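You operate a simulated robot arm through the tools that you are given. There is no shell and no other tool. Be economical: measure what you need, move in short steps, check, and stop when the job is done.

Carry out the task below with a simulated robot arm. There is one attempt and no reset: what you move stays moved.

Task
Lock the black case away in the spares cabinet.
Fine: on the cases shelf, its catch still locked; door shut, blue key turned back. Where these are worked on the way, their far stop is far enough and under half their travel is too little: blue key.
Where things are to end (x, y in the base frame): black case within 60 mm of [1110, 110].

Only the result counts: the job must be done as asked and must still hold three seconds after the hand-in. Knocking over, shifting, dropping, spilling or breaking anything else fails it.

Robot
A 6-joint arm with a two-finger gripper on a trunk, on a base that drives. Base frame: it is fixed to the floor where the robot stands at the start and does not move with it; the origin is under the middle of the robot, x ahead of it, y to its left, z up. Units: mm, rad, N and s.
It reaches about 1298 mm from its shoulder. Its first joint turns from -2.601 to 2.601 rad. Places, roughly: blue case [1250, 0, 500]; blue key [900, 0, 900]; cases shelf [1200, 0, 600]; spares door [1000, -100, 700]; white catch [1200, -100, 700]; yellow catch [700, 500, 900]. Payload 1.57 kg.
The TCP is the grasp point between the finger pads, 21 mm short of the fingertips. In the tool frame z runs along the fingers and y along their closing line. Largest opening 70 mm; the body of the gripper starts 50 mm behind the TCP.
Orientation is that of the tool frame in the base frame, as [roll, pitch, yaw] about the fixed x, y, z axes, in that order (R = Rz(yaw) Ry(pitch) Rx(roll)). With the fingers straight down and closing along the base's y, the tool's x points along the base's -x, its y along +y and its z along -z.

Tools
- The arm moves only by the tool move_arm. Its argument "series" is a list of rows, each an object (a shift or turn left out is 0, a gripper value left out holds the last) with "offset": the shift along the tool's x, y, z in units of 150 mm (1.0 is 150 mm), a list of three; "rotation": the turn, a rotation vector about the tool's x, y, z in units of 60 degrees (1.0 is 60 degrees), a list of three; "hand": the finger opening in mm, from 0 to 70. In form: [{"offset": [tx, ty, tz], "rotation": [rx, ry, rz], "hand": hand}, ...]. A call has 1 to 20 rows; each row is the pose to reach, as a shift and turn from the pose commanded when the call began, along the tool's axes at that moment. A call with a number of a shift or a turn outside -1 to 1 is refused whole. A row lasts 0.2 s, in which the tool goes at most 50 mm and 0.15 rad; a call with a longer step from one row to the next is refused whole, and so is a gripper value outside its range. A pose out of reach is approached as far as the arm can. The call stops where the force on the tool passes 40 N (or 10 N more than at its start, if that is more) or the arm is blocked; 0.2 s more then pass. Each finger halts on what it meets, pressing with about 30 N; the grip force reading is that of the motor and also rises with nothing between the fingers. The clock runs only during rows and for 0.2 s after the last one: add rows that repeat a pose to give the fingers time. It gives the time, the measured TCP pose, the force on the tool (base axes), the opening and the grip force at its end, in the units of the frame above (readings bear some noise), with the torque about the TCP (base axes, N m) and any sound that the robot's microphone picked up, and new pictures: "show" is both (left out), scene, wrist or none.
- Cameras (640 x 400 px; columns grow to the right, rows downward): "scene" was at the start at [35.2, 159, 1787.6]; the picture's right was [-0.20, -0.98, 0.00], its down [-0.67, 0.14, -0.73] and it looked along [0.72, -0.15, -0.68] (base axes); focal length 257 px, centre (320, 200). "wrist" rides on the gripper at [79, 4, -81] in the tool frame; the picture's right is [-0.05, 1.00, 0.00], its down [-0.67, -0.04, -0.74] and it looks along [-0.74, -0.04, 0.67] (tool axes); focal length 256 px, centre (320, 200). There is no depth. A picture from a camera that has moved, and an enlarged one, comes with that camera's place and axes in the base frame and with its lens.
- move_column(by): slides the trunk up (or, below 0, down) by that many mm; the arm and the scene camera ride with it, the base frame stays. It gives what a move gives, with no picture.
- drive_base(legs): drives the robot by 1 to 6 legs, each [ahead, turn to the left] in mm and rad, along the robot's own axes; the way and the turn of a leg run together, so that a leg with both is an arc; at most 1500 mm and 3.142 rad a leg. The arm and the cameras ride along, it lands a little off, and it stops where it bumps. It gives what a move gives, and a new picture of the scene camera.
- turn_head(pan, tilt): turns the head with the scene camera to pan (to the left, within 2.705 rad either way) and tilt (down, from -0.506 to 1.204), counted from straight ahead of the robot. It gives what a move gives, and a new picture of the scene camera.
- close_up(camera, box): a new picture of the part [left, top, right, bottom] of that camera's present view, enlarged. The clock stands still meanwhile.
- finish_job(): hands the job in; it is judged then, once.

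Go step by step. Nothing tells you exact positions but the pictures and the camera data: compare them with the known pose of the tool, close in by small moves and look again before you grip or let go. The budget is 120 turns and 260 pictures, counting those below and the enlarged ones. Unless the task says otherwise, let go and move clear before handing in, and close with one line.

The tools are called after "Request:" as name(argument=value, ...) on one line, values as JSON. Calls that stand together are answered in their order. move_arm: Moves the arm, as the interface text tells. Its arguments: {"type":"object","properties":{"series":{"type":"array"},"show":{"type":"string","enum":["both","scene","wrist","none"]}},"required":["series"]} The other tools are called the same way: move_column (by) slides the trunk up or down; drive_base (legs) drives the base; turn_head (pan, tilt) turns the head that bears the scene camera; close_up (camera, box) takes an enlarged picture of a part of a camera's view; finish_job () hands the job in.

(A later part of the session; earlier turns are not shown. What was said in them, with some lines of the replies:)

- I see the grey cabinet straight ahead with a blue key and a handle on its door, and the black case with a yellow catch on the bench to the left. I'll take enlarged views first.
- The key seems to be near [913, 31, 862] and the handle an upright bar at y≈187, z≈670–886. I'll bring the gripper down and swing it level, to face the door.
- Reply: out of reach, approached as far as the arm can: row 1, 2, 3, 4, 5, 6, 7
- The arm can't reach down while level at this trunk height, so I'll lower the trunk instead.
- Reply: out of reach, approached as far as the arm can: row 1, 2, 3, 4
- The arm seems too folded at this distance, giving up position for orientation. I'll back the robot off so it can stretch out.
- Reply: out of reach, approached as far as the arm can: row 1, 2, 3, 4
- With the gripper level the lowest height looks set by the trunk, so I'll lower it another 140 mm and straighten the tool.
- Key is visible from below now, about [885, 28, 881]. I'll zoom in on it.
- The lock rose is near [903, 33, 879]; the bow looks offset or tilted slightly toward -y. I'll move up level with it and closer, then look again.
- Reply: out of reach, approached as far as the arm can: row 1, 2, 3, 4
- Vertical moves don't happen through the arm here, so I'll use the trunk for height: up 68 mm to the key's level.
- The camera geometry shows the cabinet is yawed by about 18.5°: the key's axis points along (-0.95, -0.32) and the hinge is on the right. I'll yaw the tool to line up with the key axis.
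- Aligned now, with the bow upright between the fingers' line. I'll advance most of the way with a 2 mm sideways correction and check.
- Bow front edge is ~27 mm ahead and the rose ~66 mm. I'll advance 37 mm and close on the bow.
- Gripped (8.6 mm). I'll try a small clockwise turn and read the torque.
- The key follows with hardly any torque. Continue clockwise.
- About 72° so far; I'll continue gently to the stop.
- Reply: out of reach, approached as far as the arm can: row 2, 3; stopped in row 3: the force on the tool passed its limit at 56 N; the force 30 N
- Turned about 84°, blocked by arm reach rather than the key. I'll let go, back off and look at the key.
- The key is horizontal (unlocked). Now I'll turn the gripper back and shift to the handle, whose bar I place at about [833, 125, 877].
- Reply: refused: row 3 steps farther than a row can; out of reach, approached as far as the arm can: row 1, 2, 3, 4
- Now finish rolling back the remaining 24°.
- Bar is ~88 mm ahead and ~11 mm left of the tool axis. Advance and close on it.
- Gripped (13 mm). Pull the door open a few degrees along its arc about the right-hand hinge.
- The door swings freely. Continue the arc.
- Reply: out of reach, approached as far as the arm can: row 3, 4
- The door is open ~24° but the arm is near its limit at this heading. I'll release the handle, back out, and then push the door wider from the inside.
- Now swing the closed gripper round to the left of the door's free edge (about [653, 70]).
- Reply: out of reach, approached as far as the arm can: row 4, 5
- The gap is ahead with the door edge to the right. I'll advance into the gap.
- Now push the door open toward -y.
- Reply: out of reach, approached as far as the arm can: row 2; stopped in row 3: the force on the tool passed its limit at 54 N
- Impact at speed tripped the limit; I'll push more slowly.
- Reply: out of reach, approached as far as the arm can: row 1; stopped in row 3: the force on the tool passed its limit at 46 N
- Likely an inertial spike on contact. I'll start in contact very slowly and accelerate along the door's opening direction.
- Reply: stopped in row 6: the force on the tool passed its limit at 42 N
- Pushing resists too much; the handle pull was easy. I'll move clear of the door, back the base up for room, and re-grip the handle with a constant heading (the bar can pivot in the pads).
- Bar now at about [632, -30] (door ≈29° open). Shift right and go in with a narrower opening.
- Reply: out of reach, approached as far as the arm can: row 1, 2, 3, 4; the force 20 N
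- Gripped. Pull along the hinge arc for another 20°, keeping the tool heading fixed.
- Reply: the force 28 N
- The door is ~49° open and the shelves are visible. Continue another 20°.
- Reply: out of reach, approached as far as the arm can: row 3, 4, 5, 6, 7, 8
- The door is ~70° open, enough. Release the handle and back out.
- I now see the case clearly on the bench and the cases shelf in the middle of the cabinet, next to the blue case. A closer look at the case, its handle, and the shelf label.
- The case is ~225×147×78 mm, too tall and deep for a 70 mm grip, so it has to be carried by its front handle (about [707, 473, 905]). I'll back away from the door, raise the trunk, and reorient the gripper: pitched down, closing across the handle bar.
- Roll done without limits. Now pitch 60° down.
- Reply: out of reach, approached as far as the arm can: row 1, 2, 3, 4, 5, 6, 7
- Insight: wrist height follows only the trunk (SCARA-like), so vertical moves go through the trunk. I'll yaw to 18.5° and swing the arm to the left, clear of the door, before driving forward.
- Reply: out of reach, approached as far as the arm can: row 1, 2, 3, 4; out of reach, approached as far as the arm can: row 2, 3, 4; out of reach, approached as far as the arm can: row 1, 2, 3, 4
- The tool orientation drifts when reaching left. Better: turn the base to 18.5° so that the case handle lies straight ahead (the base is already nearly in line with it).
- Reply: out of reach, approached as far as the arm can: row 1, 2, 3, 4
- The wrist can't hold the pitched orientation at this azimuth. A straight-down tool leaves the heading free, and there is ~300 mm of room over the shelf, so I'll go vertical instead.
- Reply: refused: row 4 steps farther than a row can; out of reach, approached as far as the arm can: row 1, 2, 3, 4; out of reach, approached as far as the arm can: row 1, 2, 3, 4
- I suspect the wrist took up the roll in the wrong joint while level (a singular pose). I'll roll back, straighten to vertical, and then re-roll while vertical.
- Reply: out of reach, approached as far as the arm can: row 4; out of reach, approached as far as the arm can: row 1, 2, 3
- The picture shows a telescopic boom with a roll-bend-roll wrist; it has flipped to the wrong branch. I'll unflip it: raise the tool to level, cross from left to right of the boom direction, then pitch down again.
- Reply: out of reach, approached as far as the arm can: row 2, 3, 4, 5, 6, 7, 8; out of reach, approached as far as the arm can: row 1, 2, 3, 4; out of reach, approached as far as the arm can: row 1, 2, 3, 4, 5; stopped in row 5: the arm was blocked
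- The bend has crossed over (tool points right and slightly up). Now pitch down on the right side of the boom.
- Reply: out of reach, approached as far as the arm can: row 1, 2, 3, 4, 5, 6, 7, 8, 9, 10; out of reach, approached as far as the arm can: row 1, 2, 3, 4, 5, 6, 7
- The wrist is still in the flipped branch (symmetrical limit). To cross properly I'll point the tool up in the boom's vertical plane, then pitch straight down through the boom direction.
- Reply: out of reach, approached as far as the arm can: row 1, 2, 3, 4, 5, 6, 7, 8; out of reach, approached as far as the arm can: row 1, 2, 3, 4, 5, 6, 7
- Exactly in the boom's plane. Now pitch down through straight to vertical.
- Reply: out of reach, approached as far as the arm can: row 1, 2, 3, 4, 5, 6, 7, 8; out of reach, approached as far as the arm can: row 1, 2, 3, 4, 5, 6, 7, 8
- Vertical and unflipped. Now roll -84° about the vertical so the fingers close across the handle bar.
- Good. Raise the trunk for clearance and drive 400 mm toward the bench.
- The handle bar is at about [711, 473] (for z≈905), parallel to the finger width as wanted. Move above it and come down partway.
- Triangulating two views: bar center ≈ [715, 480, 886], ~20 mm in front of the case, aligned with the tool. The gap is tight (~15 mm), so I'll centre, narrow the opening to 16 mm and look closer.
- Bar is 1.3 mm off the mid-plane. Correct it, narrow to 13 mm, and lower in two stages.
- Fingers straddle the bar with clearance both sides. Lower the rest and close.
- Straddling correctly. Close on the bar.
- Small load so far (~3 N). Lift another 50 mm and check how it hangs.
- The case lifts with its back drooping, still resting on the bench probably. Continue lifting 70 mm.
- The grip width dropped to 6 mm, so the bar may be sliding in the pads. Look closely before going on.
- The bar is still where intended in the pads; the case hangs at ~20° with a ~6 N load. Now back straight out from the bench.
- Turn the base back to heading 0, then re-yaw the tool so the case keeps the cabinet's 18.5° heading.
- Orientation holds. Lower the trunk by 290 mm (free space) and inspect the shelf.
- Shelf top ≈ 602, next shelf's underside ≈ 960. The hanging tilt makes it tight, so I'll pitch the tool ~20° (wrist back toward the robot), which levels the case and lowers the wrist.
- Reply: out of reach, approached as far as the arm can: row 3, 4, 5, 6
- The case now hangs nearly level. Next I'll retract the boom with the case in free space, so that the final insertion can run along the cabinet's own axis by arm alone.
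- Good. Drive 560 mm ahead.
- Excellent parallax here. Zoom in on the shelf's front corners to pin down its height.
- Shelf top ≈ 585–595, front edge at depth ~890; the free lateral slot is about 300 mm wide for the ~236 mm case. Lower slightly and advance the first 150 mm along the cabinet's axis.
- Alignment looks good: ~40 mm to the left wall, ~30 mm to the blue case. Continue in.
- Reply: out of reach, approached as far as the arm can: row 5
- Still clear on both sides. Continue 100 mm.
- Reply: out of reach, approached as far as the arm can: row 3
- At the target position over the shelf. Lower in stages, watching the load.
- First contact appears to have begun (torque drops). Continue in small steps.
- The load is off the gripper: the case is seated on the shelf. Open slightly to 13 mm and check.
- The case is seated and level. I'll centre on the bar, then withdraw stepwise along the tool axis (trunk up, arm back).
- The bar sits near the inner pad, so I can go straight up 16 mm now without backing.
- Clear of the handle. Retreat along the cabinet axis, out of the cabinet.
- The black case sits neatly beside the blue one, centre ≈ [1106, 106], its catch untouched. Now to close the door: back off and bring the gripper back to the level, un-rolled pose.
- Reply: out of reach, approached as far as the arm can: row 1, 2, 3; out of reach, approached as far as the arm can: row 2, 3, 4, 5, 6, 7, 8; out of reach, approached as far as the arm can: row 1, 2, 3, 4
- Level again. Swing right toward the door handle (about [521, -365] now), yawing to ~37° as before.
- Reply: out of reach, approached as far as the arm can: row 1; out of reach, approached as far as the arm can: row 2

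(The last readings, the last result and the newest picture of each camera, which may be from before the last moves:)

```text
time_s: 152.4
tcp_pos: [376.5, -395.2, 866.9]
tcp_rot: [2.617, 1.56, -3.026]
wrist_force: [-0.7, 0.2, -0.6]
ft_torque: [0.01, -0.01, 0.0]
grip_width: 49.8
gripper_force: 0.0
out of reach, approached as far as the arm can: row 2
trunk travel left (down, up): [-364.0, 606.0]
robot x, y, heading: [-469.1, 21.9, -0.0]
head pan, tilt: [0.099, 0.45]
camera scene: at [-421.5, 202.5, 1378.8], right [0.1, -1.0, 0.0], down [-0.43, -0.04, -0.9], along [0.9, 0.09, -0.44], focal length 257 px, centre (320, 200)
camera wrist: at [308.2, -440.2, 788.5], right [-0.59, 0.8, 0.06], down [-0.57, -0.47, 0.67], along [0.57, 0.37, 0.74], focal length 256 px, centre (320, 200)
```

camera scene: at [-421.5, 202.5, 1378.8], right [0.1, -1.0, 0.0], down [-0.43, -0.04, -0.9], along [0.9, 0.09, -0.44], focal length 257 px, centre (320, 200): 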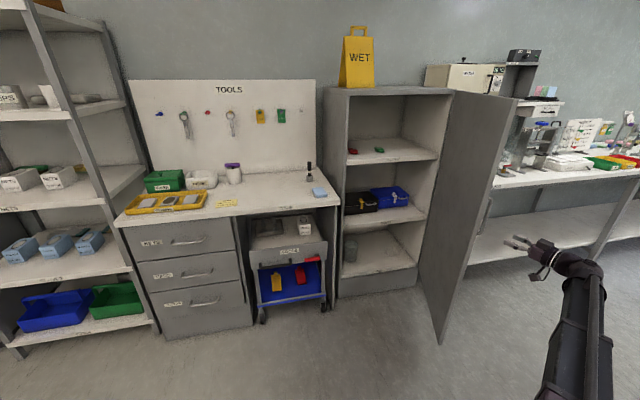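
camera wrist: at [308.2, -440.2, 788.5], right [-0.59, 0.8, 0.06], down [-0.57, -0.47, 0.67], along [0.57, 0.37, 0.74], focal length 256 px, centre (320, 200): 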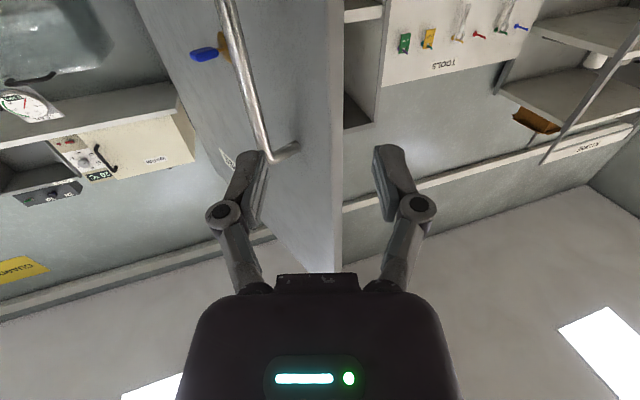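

Bar confirmed near [525, -361]. Shift right 60 mm, narrow to 40 mm, advance part way and check.

Request:
move_arm(series=[{"offset": [0, -0.2, 0], "hand": 44}, {"offset": [0, -0.4, 0.05], "hand": 40}, {"offset": [0, -0.4, 0.3]}, {"offset": [0, -0.4, 0.45]}], show="wrist")

```text
time_s: 153.4
tcp_pos: [465.3, -403.2, 867.4]
tcp_rot: [2.628, 1.562, -3.018]
wrist_force: [-0.5, -0.4, 0.2]
ft_torque: [-0.01, -0.04, -0.05]
grip_width: 40.1
gripper_force: 0.1
out of reach, approached as far as the arm can: row 1, 2, 4
trunk travel left (down, up): [-364.0, 606.0]
robot x, y, heading: [-466.5, 20.7, -0.005]
head pan, tilt: [0.099, 0.45]
camera wrist: at [398.3, -448.3, 788.4], right [-0.59, 0.8, 0.06], down [-0.57, -0.47, 0.67], along [0.57, 0.37, 0.74], focal length 256 px, centre (320, 200)
```

wrist: 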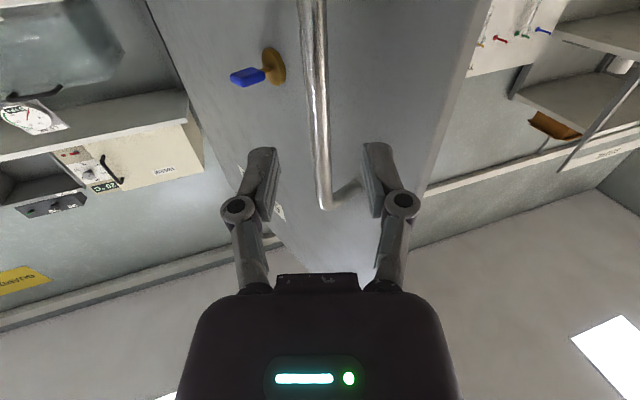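

Request:
move_arm(series=[{"offset": [0, -0.008, 0.2]}, {"offset": [0, -0.008, 0.38]}, {"offset": [0, -0.008, 0.455]}, {"offset": [0, -0.008, 0.455], "hand": 20}, {"offset": [0, -0.008, 0.455], "hand": 4}, {"offset": [0, -0.008, 0.455], "hand": 4}], show="wrist")

```text
time_s: 154.8
tcp_pos: [520.3, -362.5, 867.2]
tcp_rot: [2.586, 1.561, -3.059]
wrist_force: [3.7, 0.2, 1.8]
ft_torque: [-0.29, -0.21, 0.04]
grip_width: 13.0
gripper_force: 32.1
trunk travel left (down, up): [-364.0, 606.0]
robot x, y, heading: [-465.8, 19.5, -0.003]
head pan, tilt: [0.099, 0.45]
camera wrist: at [452.8, -408.0, 788.6], right [-0.59, 0.8, 0.06], down [-0.57, -0.47, 0.67], along [0.57, 0.37, 0.74], focal length 256 px, centre (320, 200)
```

wrist: 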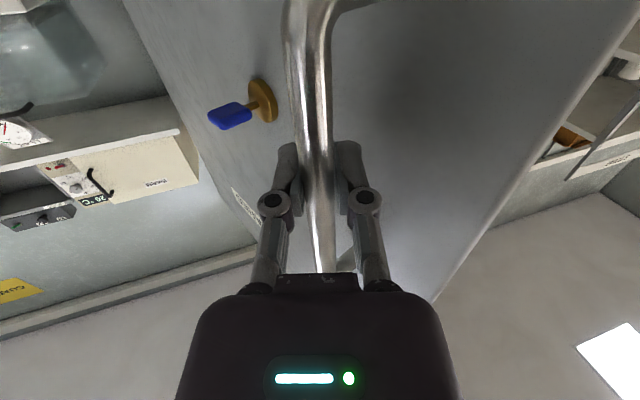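

Gripped. Push the door back along the reverse arc.

Request:
move_arm(series=[{"offset": [0, 0.121, 0.089], "rotation": [0.025, 0, 0]}, {"offset": [0, 0.238, 0.182], "rotation": [0.05, 0, 0]}, {"offset": [0, 0.351, 0.279], "rotation": [0.075, 0, 0]}, {"offset": [0, 0.459, 0.383], "rotation": [0.1, 0, 0]}, {"offset": [0, 0.563, 0.491], "rotation": [0.125, 0, 0]}, {"offset": [0, 0.661, 0.603], "rotation": [0.15, 0, 0]}, {"offset": [0, 0.756, 0.719], "rotation": [0.175, 0, 0]}, {"offset": [0, 0.845, 0.839], "rotation": [0.2, 0, 0]}], show="scene")

```text
time_s: 156.6
tcp_pos: [547.7, -184.9, 867.0]
tcp_rot: [2.764, 1.563, -3.091]
wrist_force: [8.3, -3.0, 6.7]
ft_torque: [-0.47, 0.33, 0.13]
grip_width: 12.8
gripper_force: 32.4
trunk travel left (down, up): [-364.0, 606.0]
robot x, y, heading: [-467.4, 19.4, 0.001]
head pan, tilt: [0.099, 0.45]
camera scene: at [-421.5, 202.4, 1378.9], right [0.1, -1.0, 0.0], down [-0.43, -0.04, -0.9], along [0.9, 0.09, -0.44], focal length 257 px, centre (320, 200)
```

scene: 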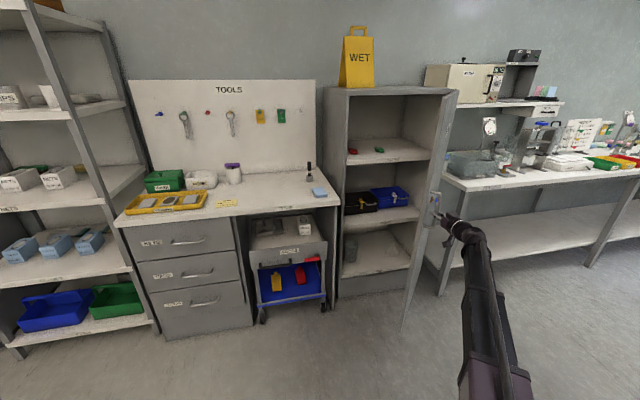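

Request:
move_arm(series=[{"offset": [0, 0.107, 0.104]}, {"offset": [0, 0.21, 0.213]}, {"offset": [0, 0.307, 0.325]}, {"offset": [0, 0.401, 0.443]}, {"offset": [0, 0.488, 0.564]}, {"offset": [0, 0.57, 0.689]}, {"offset": [0, 0.646, 0.817]}, {"offset": [0, 0.717, 0.949]}], show="scene")

```text
time_s: 158.4
tcp_pos: [632.2, -30.5, 867.7]
tcp_rot: [2.751, 1.561, -3.105]
wrist_force: [2.3, -0.3, 2.5]
ft_torque: [-0.27, 0.08, 0.21]
grip_width: 13.1
gripper_force: 32.2
trunk travel left (down, up): [-364.0, 606.0]
robot x, y, heading: [-469.1, 19.7, -0.004]
head pan, tilt: [0.099, 0.45]
camera scene: at [-421.5, 202.3, 1378.8], right [0.1, -1.0, 0.0], down [-0.43, -0.04, -0.9], along [0.9, 0.09, -0.44], focal length 257 px, centre (320, 200)
```

scene: 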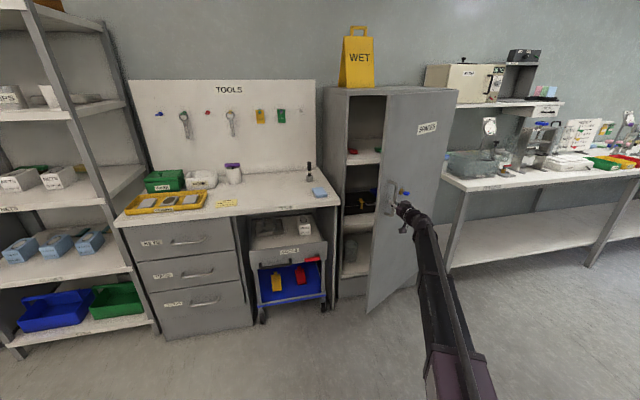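

The door is ~28° from closed. Reach is getting long, so I'll release, back off, move the base 215 mm forward, then push it shut with closed fingers.

Request:
move_arm(series=[{"hand": 30}, {"hand": 50}, {"offset": [0, 0, -0.2], "hand": 50}, {"offset": [0, 0, -0.45]}, {"offset": [0, 0, -0.7]}, {"offset": [0, 0, -0.98], "hand": 20}], show="none")

Request:
move_arm(series=[{"offset": [0, 0.25, -0.2], "hand": 0}, {"offset": [0, 0.25, -0.4]}, {"offset": [0, 0.25, -0.6]}, {"offset": [0, 0.25, -0.7]}], show="none")

Request:
drive_base(legs=[[215, 0]])

Request:
close_up(camera="wrist", box=[0, 0, 640, 400])

```text
time_s: 159.8
tcp_pos: [496.9, -89.6, 868.0]
tcp_rot: [2.742, 1.561, -3.115]
wrist_force: [0.2, 0.7, -0.4]
ft_torque: [0.02, 0.02, -0.01]
grip_width: 19.9
gripper_force: 0.2
trunk travel left (down, up): [-364.0, 606.0]
robot x, y, heading: [-469.7, 24.6, -0.004]
head pan, tilt: [0.099, 0.45]
```

```text
time_s: 160.8
tcp_pos: [386.4, -97.6, 867.7]
tcp_rot: [2.588, 1.566, 3.016]
wrist_force: [-0.2, -0.2, -0.1]
ft_torque: [-0.01, 0.0, 0.0]
grip_width: 0.1
gripper_force: 28.6
trunk travel left (down, up): [-364.0, 606.0]
robot x, y, heading: [-467.4, 21.4, -0.005]
head pan, tilt: [0.099, 0.45]
```

```text
time_s: 162.7
tcp_pos: [598.2, -101.7, 867.9]
tcp_rot: [2.584, 1.565, 3.006]
wrist_force: [-0.4, 1.5, 0.4]
ft_torque: [-0.02, 0.04, -0.01]
grip_width: 0.0
gripper_force: 28.9
trunk travel left (down, up): [-364.0, 606.0]
robot x, y, heading: [-256.8, 21.6, -0.005]
head pan, tilt: [0.099, 0.45]
camera scene: at [-209.5, 201.6, 1378.8], right [0.09, -1.0, 0.0], down [-0.43, -0.04, -0.9], along [0.9, 0.09, -0.43], focal length 257 px, centre (320, 200)
```

scene: 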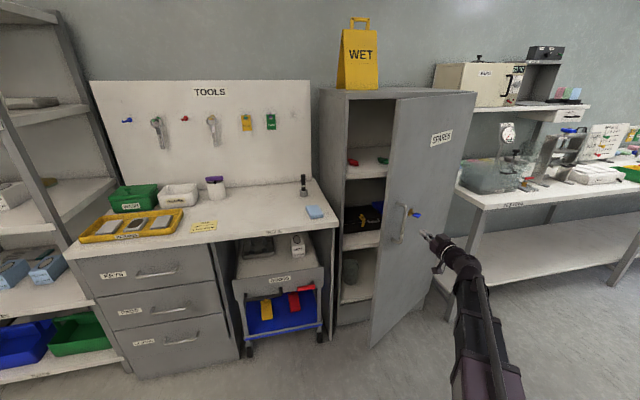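

```text
1.00 times, centred on (320, 200) of wrist (not enlarged: the box is as wide or as high as the picture)
camera zoom: at [522.3, -131.9, 789.0], right [-0.41, 0.91, 0.06], down [-0.66, -0.34, 0.67], along [0.63, 0.24, 0.74], focal length 256 px, centre (320, 200)
```

zoom: 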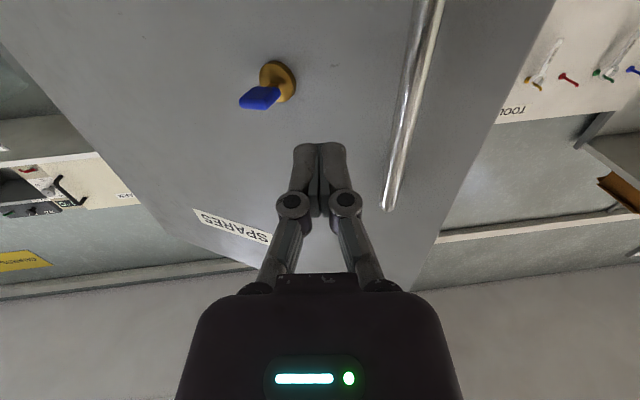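

Door face is ~110 mm ahead; I'll push between the key and the handle. First approach to contact gently.

Request:
move_arm(series=[{"offset": [0, 0.133, 0.1]}, {"offset": [0, 0.12, 0.3]}, {"offset": [0, 0.1, 0.5]}, {"offset": [0, 0.095, 0.6]}, {"offset": [0, 0.095, 0.66]}, {"offset": [0, 0.1, 0.7]}, {"offset": [0, 0.11, 0.74]}])

```text
time_s: 164.3
tcp_pos: [692.7, -40.9, 867.3]
tcp_rot: [2.553, 1.564, 2.976]
wrist_force: [1.1, 0.0, 0.0]
ft_torque: [-0.01, 0.03, -0.01]
grip_width: 0.2
gripper_force: 28.7
trunk travel left (down, up): [-364.0, 606.0]
robot x, y, heading: [-258.9, 19.7, -0.005]
head pan, tilt: [0.099, 0.45]
camera scene: at [-209.2, 201.6, 1378.8], right [0.09, -1.0, 0.0], down [-0.43, -0.04, -0.9], along [0.9, 0.09, -0.44], focal length 257 px, centre (320, 200)
camera wrist: at [617.0, -70.8, 788.8], right [-0.41, 0.91, 0.06], down [-0.66, -0.34, 0.67], along [0.63, 0.24, 0.74], focal length 256 px, centre (320, 200)
```

scene: 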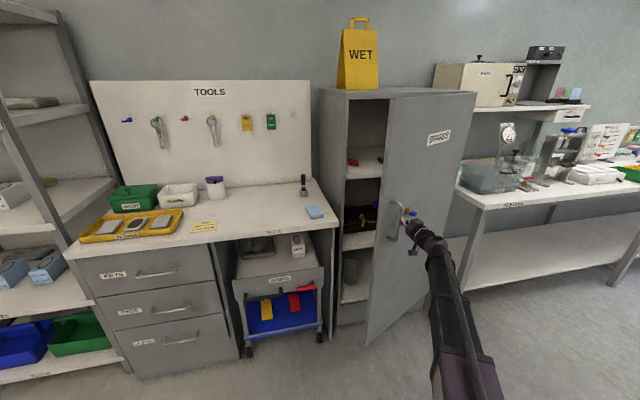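
wrist: 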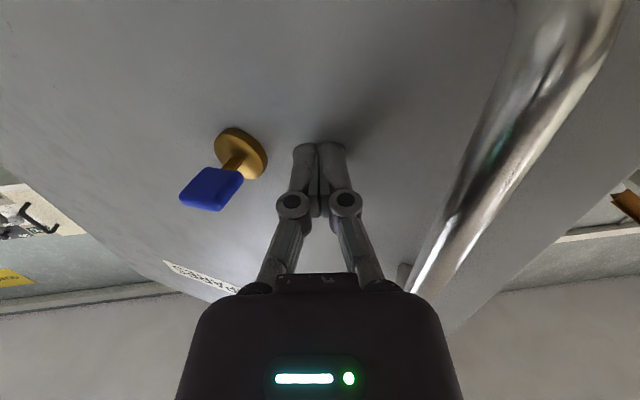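

Tips about at the door. Now push it round, slowly at first.

Request:
move_arm(series=[{"offset": [0, 0.005, 0.03]}, {"offset": [0, 0.012, 0.06]}, {"offset": [0, 0.02, 0.1]}, {"offset": [0, 0.03, 0.15]}, {"offset": [0, 0.042, 0.2]}, {"offset": [0, 0.055, 0.26]}, {"offset": [0, 0.07, 0.32]}, {"offset": [0, 0.085, 0.38]}, {"offset": [0, 0.1, 0.45]}, {"offset": [0, 0.12, 0.52]}, {"offset": [0, 0.14, 0.59]}, {"offset": [0, 0.17, 0.66]}])

```text
time_s: 166.9
tcp_pos: [771.6, 23.7, 866.9]
tcp_rot: [2.746, 1.562, -3.114]
wrist_force: [-0.1, -0.5, -0.3]
ft_torque: [-0.01, -0.02, -0.03]
grip_width: 0.1
gripper_force: 28.8
trunk travel left (down, up): [-364.0, 606.0]
robot x, y, heading: [-261.1, 23.4, -0.004]
head pan, tilt: [0.099, 0.45]
camera scene: at [-209.2, 201.6, 1378.8], right [0.09, -1.0, 0.0], down [-0.43, -0.04, -0.9], along [0.9, 0.09, -0.44], focal length 257 px, centre (320, 200)
camera wrist: at [696.9, -6.7, 788.5], right [-0.41, 0.91, 0.06], down [-0.66, -0.34, 0.67], along [0.63, 0.24, 0.74], focal length 256 px, centre (320, 200)
```

scene: 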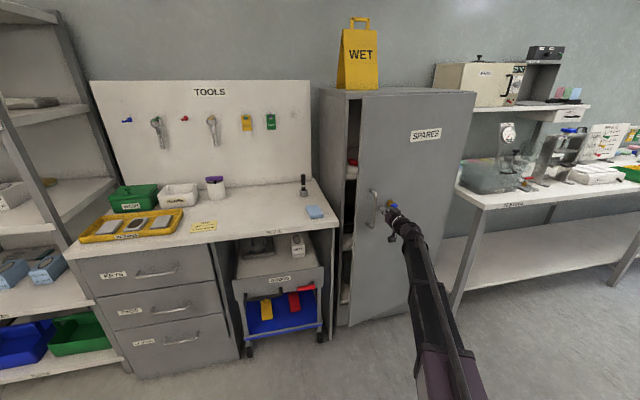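
wrist: 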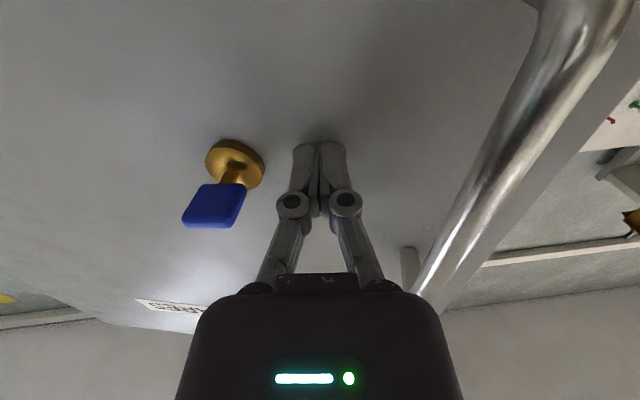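

Nearly shut. Push the remaining ~110 mm, slowing at the end.

Request:
move_arm(series=[{"offset": [0, 0.002, 0.06]}, {"offset": [0, 0.005, 0.13]}, {"offset": [0, 0.01, 0.2]}, {"offset": [0, 0.013, 0.27]}, {"offset": [0, 0.017, 0.34]}, {"offset": [0, 0.02, 0.41]}, {"offset": [0, 0.022, 0.48]}, {"offset": [0, 0.024, 0.54]}, {"offset": [0, 0.025, 0.59]}, {"offset": [0, 0.026, 0.63]}, {"offset": [0, 0.027, 0.66]}, {"offset": [0, 0.027, 0.69]}, {"offset": [0, 0.027, 0.715]}, {"offset": [0, 0.027, 0.735]}, {"offset": [0, 0.027, 0.755]}, {"offset": [0, 0.027, 0.775]}, {"offset": [0, 0.027, 0.79]}])

```text
time_s: 170.3
tcp_pos: [871.6, 72.8, 866.7]
tcp_rot: [2.94, 1.563, -2.918]
wrist_force: [-6.2, -2.8, -4.0]
ft_torque: [-0.02, 0.05, 0.0]
grip_width: 0.0
gripper_force: 29.1
trunk travel left (down, up): [-364.0, 606.0]
robot x, y, heading: [-254.7, 24.2, -0.003]
head pan, tilt: [0.099, 0.45]
stopped in row 17: the force on the tool passed its limit at 44 N (the readings are from after the stop); the commanded pose is now the measured one
camera scene: at [-209.4, 201.4, 1379.0], right [0.09, -1.0, 0.0], down [-0.43, -0.04, -0.9], along [0.9, 0.09, -0.44], focal length 257 px, centre (320, 200)
camera wrist: at [796.3, 42.4, 788.7], right [-0.41, 0.91, 0.05], down [-0.66, -0.34, 0.67], along [0.63, 0.24, 0.74], focal length 256 px, centre (320, 200)
```

scene: 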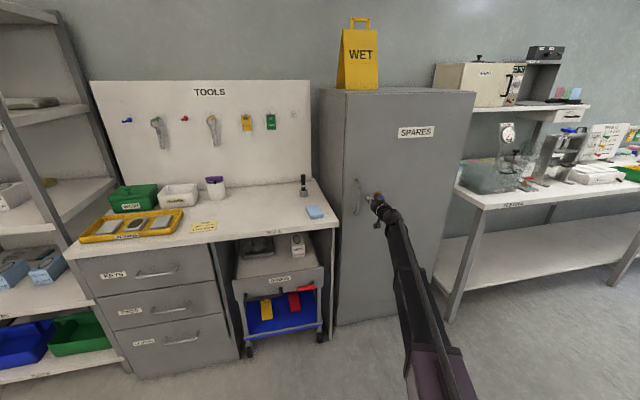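
wrist: 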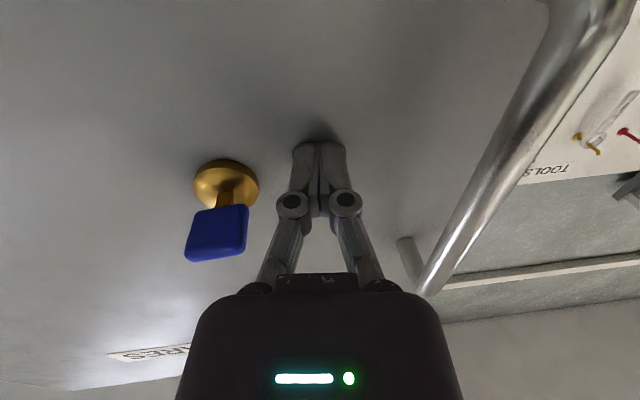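

The door is fully shut. Now retreat and prepare for the key: yaw to 18.5°, rise 12 mm, and roll +84° to match the bow.

Request:
move_arm(series=[{"offset": [0, 0, -0.15]}, {"offset": [0, 0, -0.4]}, {"offset": [0, -0.06, -0.6], "rotation": [0.04, 0, 0]}, {"offset": [0, -0.15, -0.65], "rotation": [0.09, 0, 0], "hand": 40}, {"offset": [0, -0.2, -0.65], "rotation": [0.09, 0, 0], "hand": 50}], show="none")

Request:
move_column(by=12)

Request:
move_arm(series=[{"rotation": [0, 0, 0.12]}, {"rotation": [0, 0, 0.24]}, {"rotation": [0, 0, 0.36]}, {"rotation": [0, 0, 0.48]}, {"rotation": [0, 0, 0.6]}, {"rotation": [0, 0, 0.72]}, {"rotation": [0, 0, 0.84]}, {"rotation": [0, 0, 0.96]}], show="none")

Request:
move_arm(series=[{"rotation": [0, 0, 0.12]}, {"rotation": [0, 0, 0.24]}, {"rotation": [0, 0, 0.36]}, {"rotation": [0, 0, 0.45]}])

```text
time_s: 171.5
tcp_pos: [797.5, 6.0, 868.3]
tcp_rot: [2.989, 1.563, -2.965]
wrist_force: [0.0, 0.4, 0.4]
ft_torque: [-0.01, -0.01, -0.02]
grip_width: 49.8
gripper_force: 0.0
trunk travel left (down, up): [-364.0, 606.0]
robot x, y, heading: [-257.4, 19.4, -0.003]
head pan, tilt: [0.099, 0.45]
```

```text
time_s: 172.1
tcp_pos: [795.9, 7.2, 879.1]
tcp_rot: [2.983, 1.564, -2.97]
wrist_force: [0.2, -0.2, 0.1]
ft_torque: [-0.01, 0.02, -0.01]
grip_width: 49.7
gripper_force: 0.1
trunk travel left (down, up): [-376.0, 594.0]
robot x, y, heading: [-256.3, 21.7, -0.002]
head pan, tilt: [0.099, 0.45]
```

```text
time_s: 173.9
tcp_pos: [797.2, 6.1, 879.2]
tcp_rot: [1.578, 0.561, 1.903]
wrist_force: [-0.2, 0.3, -0.4]
ft_torque: [0.01, 0.01, -0.01]
grip_width: 50.1
gripper_force: 0.1
trunk travel left (down, up): [-376.0, 594.0]
robot x, y, heading: [-254.6, 23.4, -0.008]
head pan, tilt: [0.099, 0.45]
```

```text
time_s: 174.9
tcp_pos: [797.8, 5.0, 879.5]
tcp_rot: [1.578, 0.091, 1.901]
wrist_force: [-0.2, -0.4, -0.2]
ft_torque: [-0.01, 0.0, 0.01]
grip_width: 50.0
gripper_force: 0.0
trunk travel left (down, up): [-376.0, 594.0]
robot x, y, heading: [-256.0, 18.2, -0.002]
head pan, tilt: [0.099, 0.45]
camera scene: at [-209.3, 201.6, 1390.8], right [0.09, -1.0, 0.0], down [-0.43, -0.04, -0.9], along [0.9, 0.09, -0.44], focal length 257 px, centre (320, 200)
camera wrist: at [694.9, 53.8, 876.9], right [-0.01, 0.04, 1.0], down [-0.49, -0.87, 0.03], along [0.87, -0.49, 0.02], focal length 256 px, centre (320, 200)
```

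scene: 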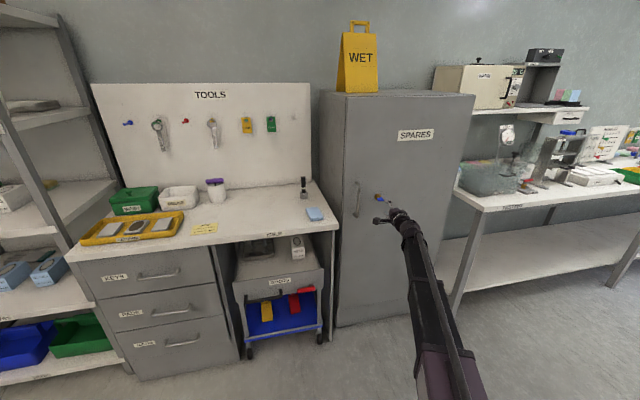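
wrist: 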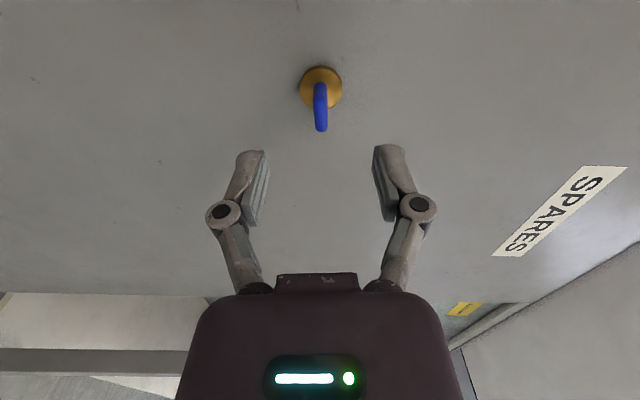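

Request:
close_up(camera="wrist", box=[280, 55, 360, 145])

```text
4.44 times, centred on (320, 100) of wrist
camera zoom: at [694.9, 53.8, 876.9], right [-0.01, 0.04, 1.0], down [-0.49, -0.87, 0.03], along [0.87, -0.49, 0.02], focal length 1138 px, centre (320, 644)
```

zoom: 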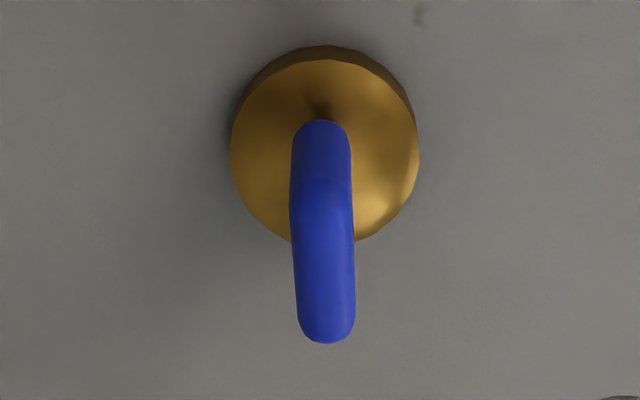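

Bow is centred across but ~7 mm right. Correct, advance 80 mm and grip.

Request:
move_arm(series=[{"offset": [-0.03, -0.003, 0.1]}, {"offset": [-0.047, -0.005, 0.25], "hand": 36}, {"offset": [-0.047, -0.005, 0.4]}], show="none")

Request:
close_up(camera="wrist", box=[240, 80, 400, 220])

```text
time_s: 175.7
tcp_pos: [857.2, 18.0, 880.0]
tcp_rot: [1.576, 0.093, 1.901]
wrist_force: [0.2, 0.5, -0.1]
ft_torque: [0.01, -0.02, 0.01]
grip_width: 36.1
gripper_force: 0.1
trunk travel left (down, up): [-376.0, 594.0]
robot x, y, heading: [-254.4, 21.7, -0.007]
head pan, tilt: [0.099, 0.45]
```

```text
2.86 times, centred on (320, 150) of wrist
camera zoom: at [754.8, 66.8, 876.9], right [-0.01, 0.04, 1.0], down [-0.49, -0.87, 0.03], along [0.87, -0.49, 0.03], focal length 731 px, centre (320, 343)
```

zoom: 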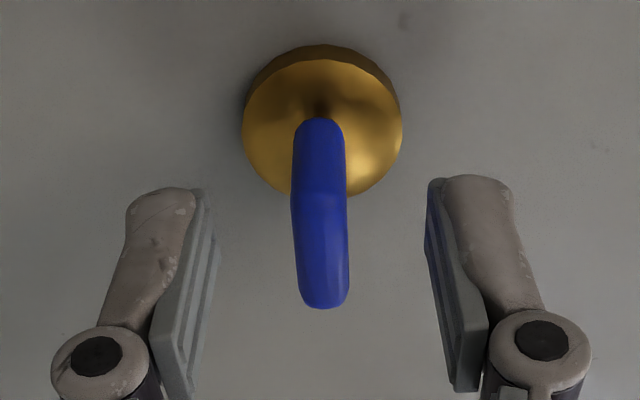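

Request:
move_arm(series=[{"offset": [0, 0, 0.08]}, {"offset": [0, 0, 0.143]}, {"offset": [0, 0, 0.143], "hand": 20}, {"offset": [0, 0, 0.143], "hand": 6}, {"offset": [0, 0, 0.143], "hand": 6}], show="wrist")

```text
time_s: 176.9
tcp_pos: [875.9, 25.4, 879.8]
tcp_rot: [1.578, 0.093, 1.903]
wrist_force: [0.3, 0.7, 2.7]
ft_torque: [-0.01, -0.01, 0.17]
grip_width: 8.5
gripper_force: 32.4
trunk travel left (down, up): [-376.0, 594.0]
robot x, y, heading: [-255.8, 17.0, -0.003]
head pan, tilt: [0.099, 0.45]
camera wrist: at [774.3, 73.8, 877.1], right [-0.01, 0.04, 1.0], down [-0.49, -0.87, 0.03], along [0.87, -0.49, 0.03], focal length 256 px, centre (320, 200)
```

wrist: 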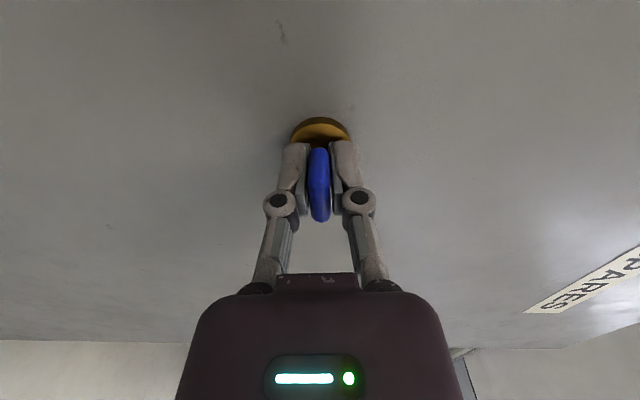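

Gripped. Turn the key back (counter-clockwise).

Request:
move_arm(series=[{"rotation": [0, 0, -0.11]}, {"rotation": [0, 0, -0.22]}, {"rotation": [0, 0, -0.33]}, {"rotation": [0, 0, -0.44]}, {"rotation": [0, 0, -0.55]}, {"rotation": [0, 0, -0.66]}, {"rotation": [0, 0, -0.77]}, {"rotation": [0, 0, -0.88]}, {"rotation": [0, 0, -0.98]}], show="none")

Request:
move_arm(series=[{"rotation": [0, 0, -0.1]}, {"rotation": [0, 0, -0.2]}, {"rotation": [0, 0, -0.3]}, {"rotation": [0, 0, -0.38]}, {"rotation": [0, 0, -0.44]}])

```text
time_s: 178.9
tcp_pos: [878.2, 24.8, 879.5]
tcp_rot: [1.588, 1.12, 1.916]
wrist_force: [-9.8, -4.1, -10.5]
ft_torque: [-0.2, 0.73, 0.26]
grip_width: 8.3
gripper_force: 31.8
trunk travel left (down, up): [-376.0, 594.0]
robot x, y, heading: [-255.7, 17.7, -0.004]
head pan, tilt: [0.099, 0.45]
```

```text
time_s: 180.1
tcp_pos: [876.7, 24.9, 878.9]
tcp_rot: [-2.296, 1.561, -1.968]
wrist_force: [-5.2, -6.9, -9.3]
ft_torque: [0.24, 0.46, -0.05]
grip_width: 8.5
gripper_force: 32.2
trunk travel left (down, up): [-376.0, 594.0]
robot x, y, heading: [-258.0, 19.1, -0.004]
head pan, tilt: [0.099, 0.45]
camera scene: at [-208.4, 201.0, 1390.9], right [0.09, -1.0, 0.0], down [-0.43, -0.04, -0.9], along [0.9, 0.09, -0.44], focal length 257 px, centre (320, 200)
camera wrist: at [799.2, 0.8, 799.8], right [-0.32, 0.95, 0.04], down [-0.69, -0.27, 0.67], along [0.65, 0.19, 0.74], focal length 256 px, centre (320, 200)
```

scene: 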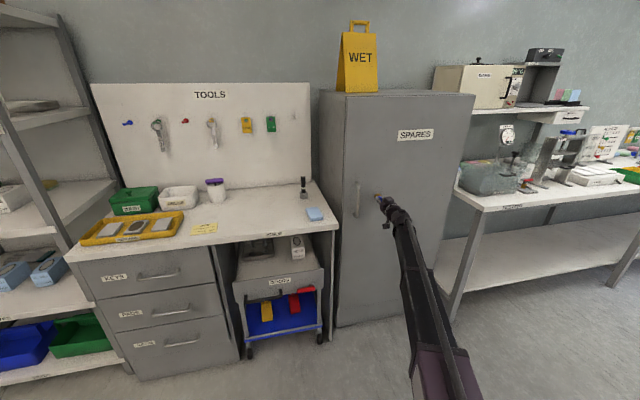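
wrist: 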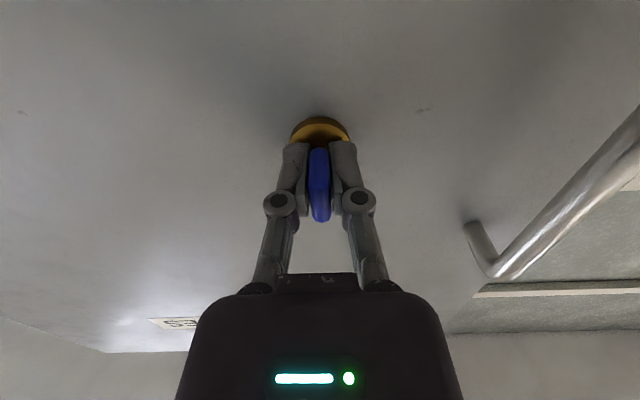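

The key is back at its original upright position. Nudge to the stop, then release and back away.

Request:
move_arm(series=[{"rotation": [0, 0, -0.04]}, {"rotation": [0, 0, -0.04]}], show="none")

Request:
move_arm(series=[{"hand": 20}, {"hand": 40}, {"hand": 40}, {"offset": [0, 0, -0.2]}, {"offset": [0, 0, -0.45], "hand": 60}, {"offset": [0, 0, -0.7]}, {"offset": [0, 0, -0.95]}], show="wrist")

Request:
close_up(camera="scene", box=[310, 80, 490, 340])

Request:
close_up(camera="wrist", box=[270, 20, 370, 110])

```text
time_s: 180.7
tcp_pos: [877.1, 24.5, 879.0]
tcp_rot: [-1.716, 1.52, -1.385]
wrist_force: [-3.4, -7.4, -7.5]
ft_torque: [0.52, 0.01, -0.06]
grip_width: 9.1
gripper_force: 32.0
trunk travel left (down, up): [-376.0, 594.0]
robot x, y, heading: [-257.3, 20.1, -0.006]
head pan, tilt: [0.099, 0.45]
```

```text
time_s: 182.3
tcp_pos: [740.3, -21.0, 878.5]
tcp_rot: [-1.68, 1.52, -1.35]
wrist_force: [0.9, 0.1, -0.2]
ft_torque: [0.02, -0.03, 0.02]
grip_width: 59.9
gripper_force: 0.1
trunk travel left (down, up): [-376.0, 594.0]
robot x, y, heading: [-256.8, 18.0, -0.003]
head pan, tilt: [0.099, 0.45]
camera wrist: at [664.5, -47.8, 800.6], right [-0.32, 0.95, 0.0], down [-0.7, -0.24, 0.67], along [0.64, 0.22, 0.74], focal length 256 px, centre (320, 200)
```

wrist: 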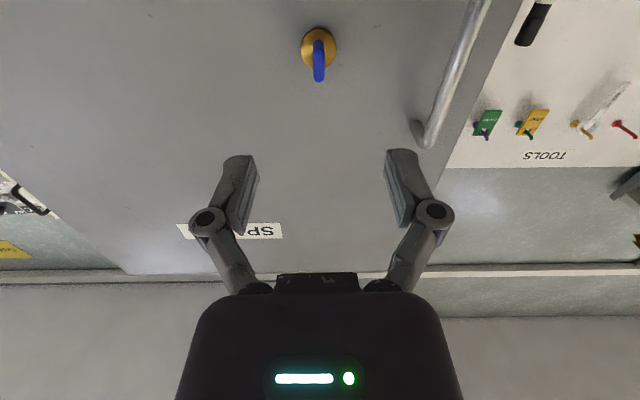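

```text
1.54 times, centred on (400, 210) of scene
camera zoom: at [-209.3, 201.7, 1390.8], right [0.09, -1.0, 0.0], down [-0.43, -0.04, -0.9], along [0.9, 0.09, -0.44], focal length 396 px, centre (197, 185)
```

zoom: 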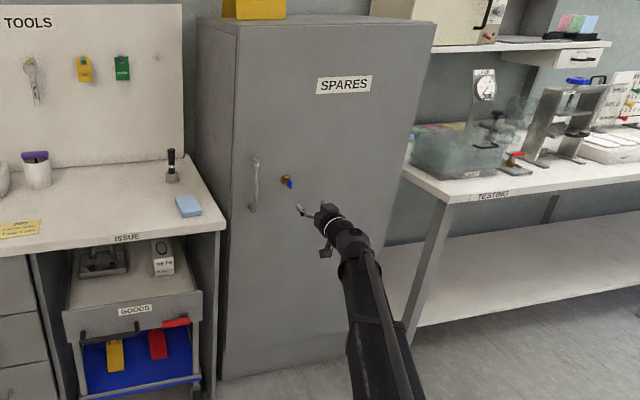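

```text
4.44 times, centred on (320, 65) of wrist
camera zoom: at [664.5, -47.8, 800.6], right [-0.32, 0.95, 0.0], down [-0.7, -0.24, 0.67], along [0.64, 0.22, 0.74], focal length 1138 px, centre (320, 800)
```

zoom: 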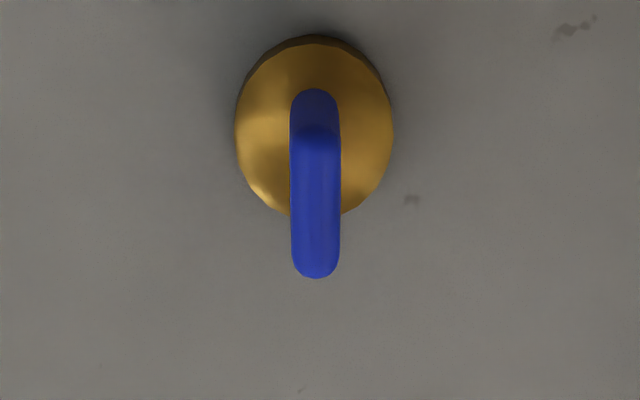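

The door is shut flush, the key is upright again as at the start, and the gripper is clear. The case is inside on the cases shelf, so I'm handing in.

Request:
finish_job()

```text
The job is handed in.
```

The black case is on the cases shelf at about [1106, 106] with its catch untouched, the spares door is shut, and the blue key is turned back to its starting position. I handed the job in but got no verdict back.
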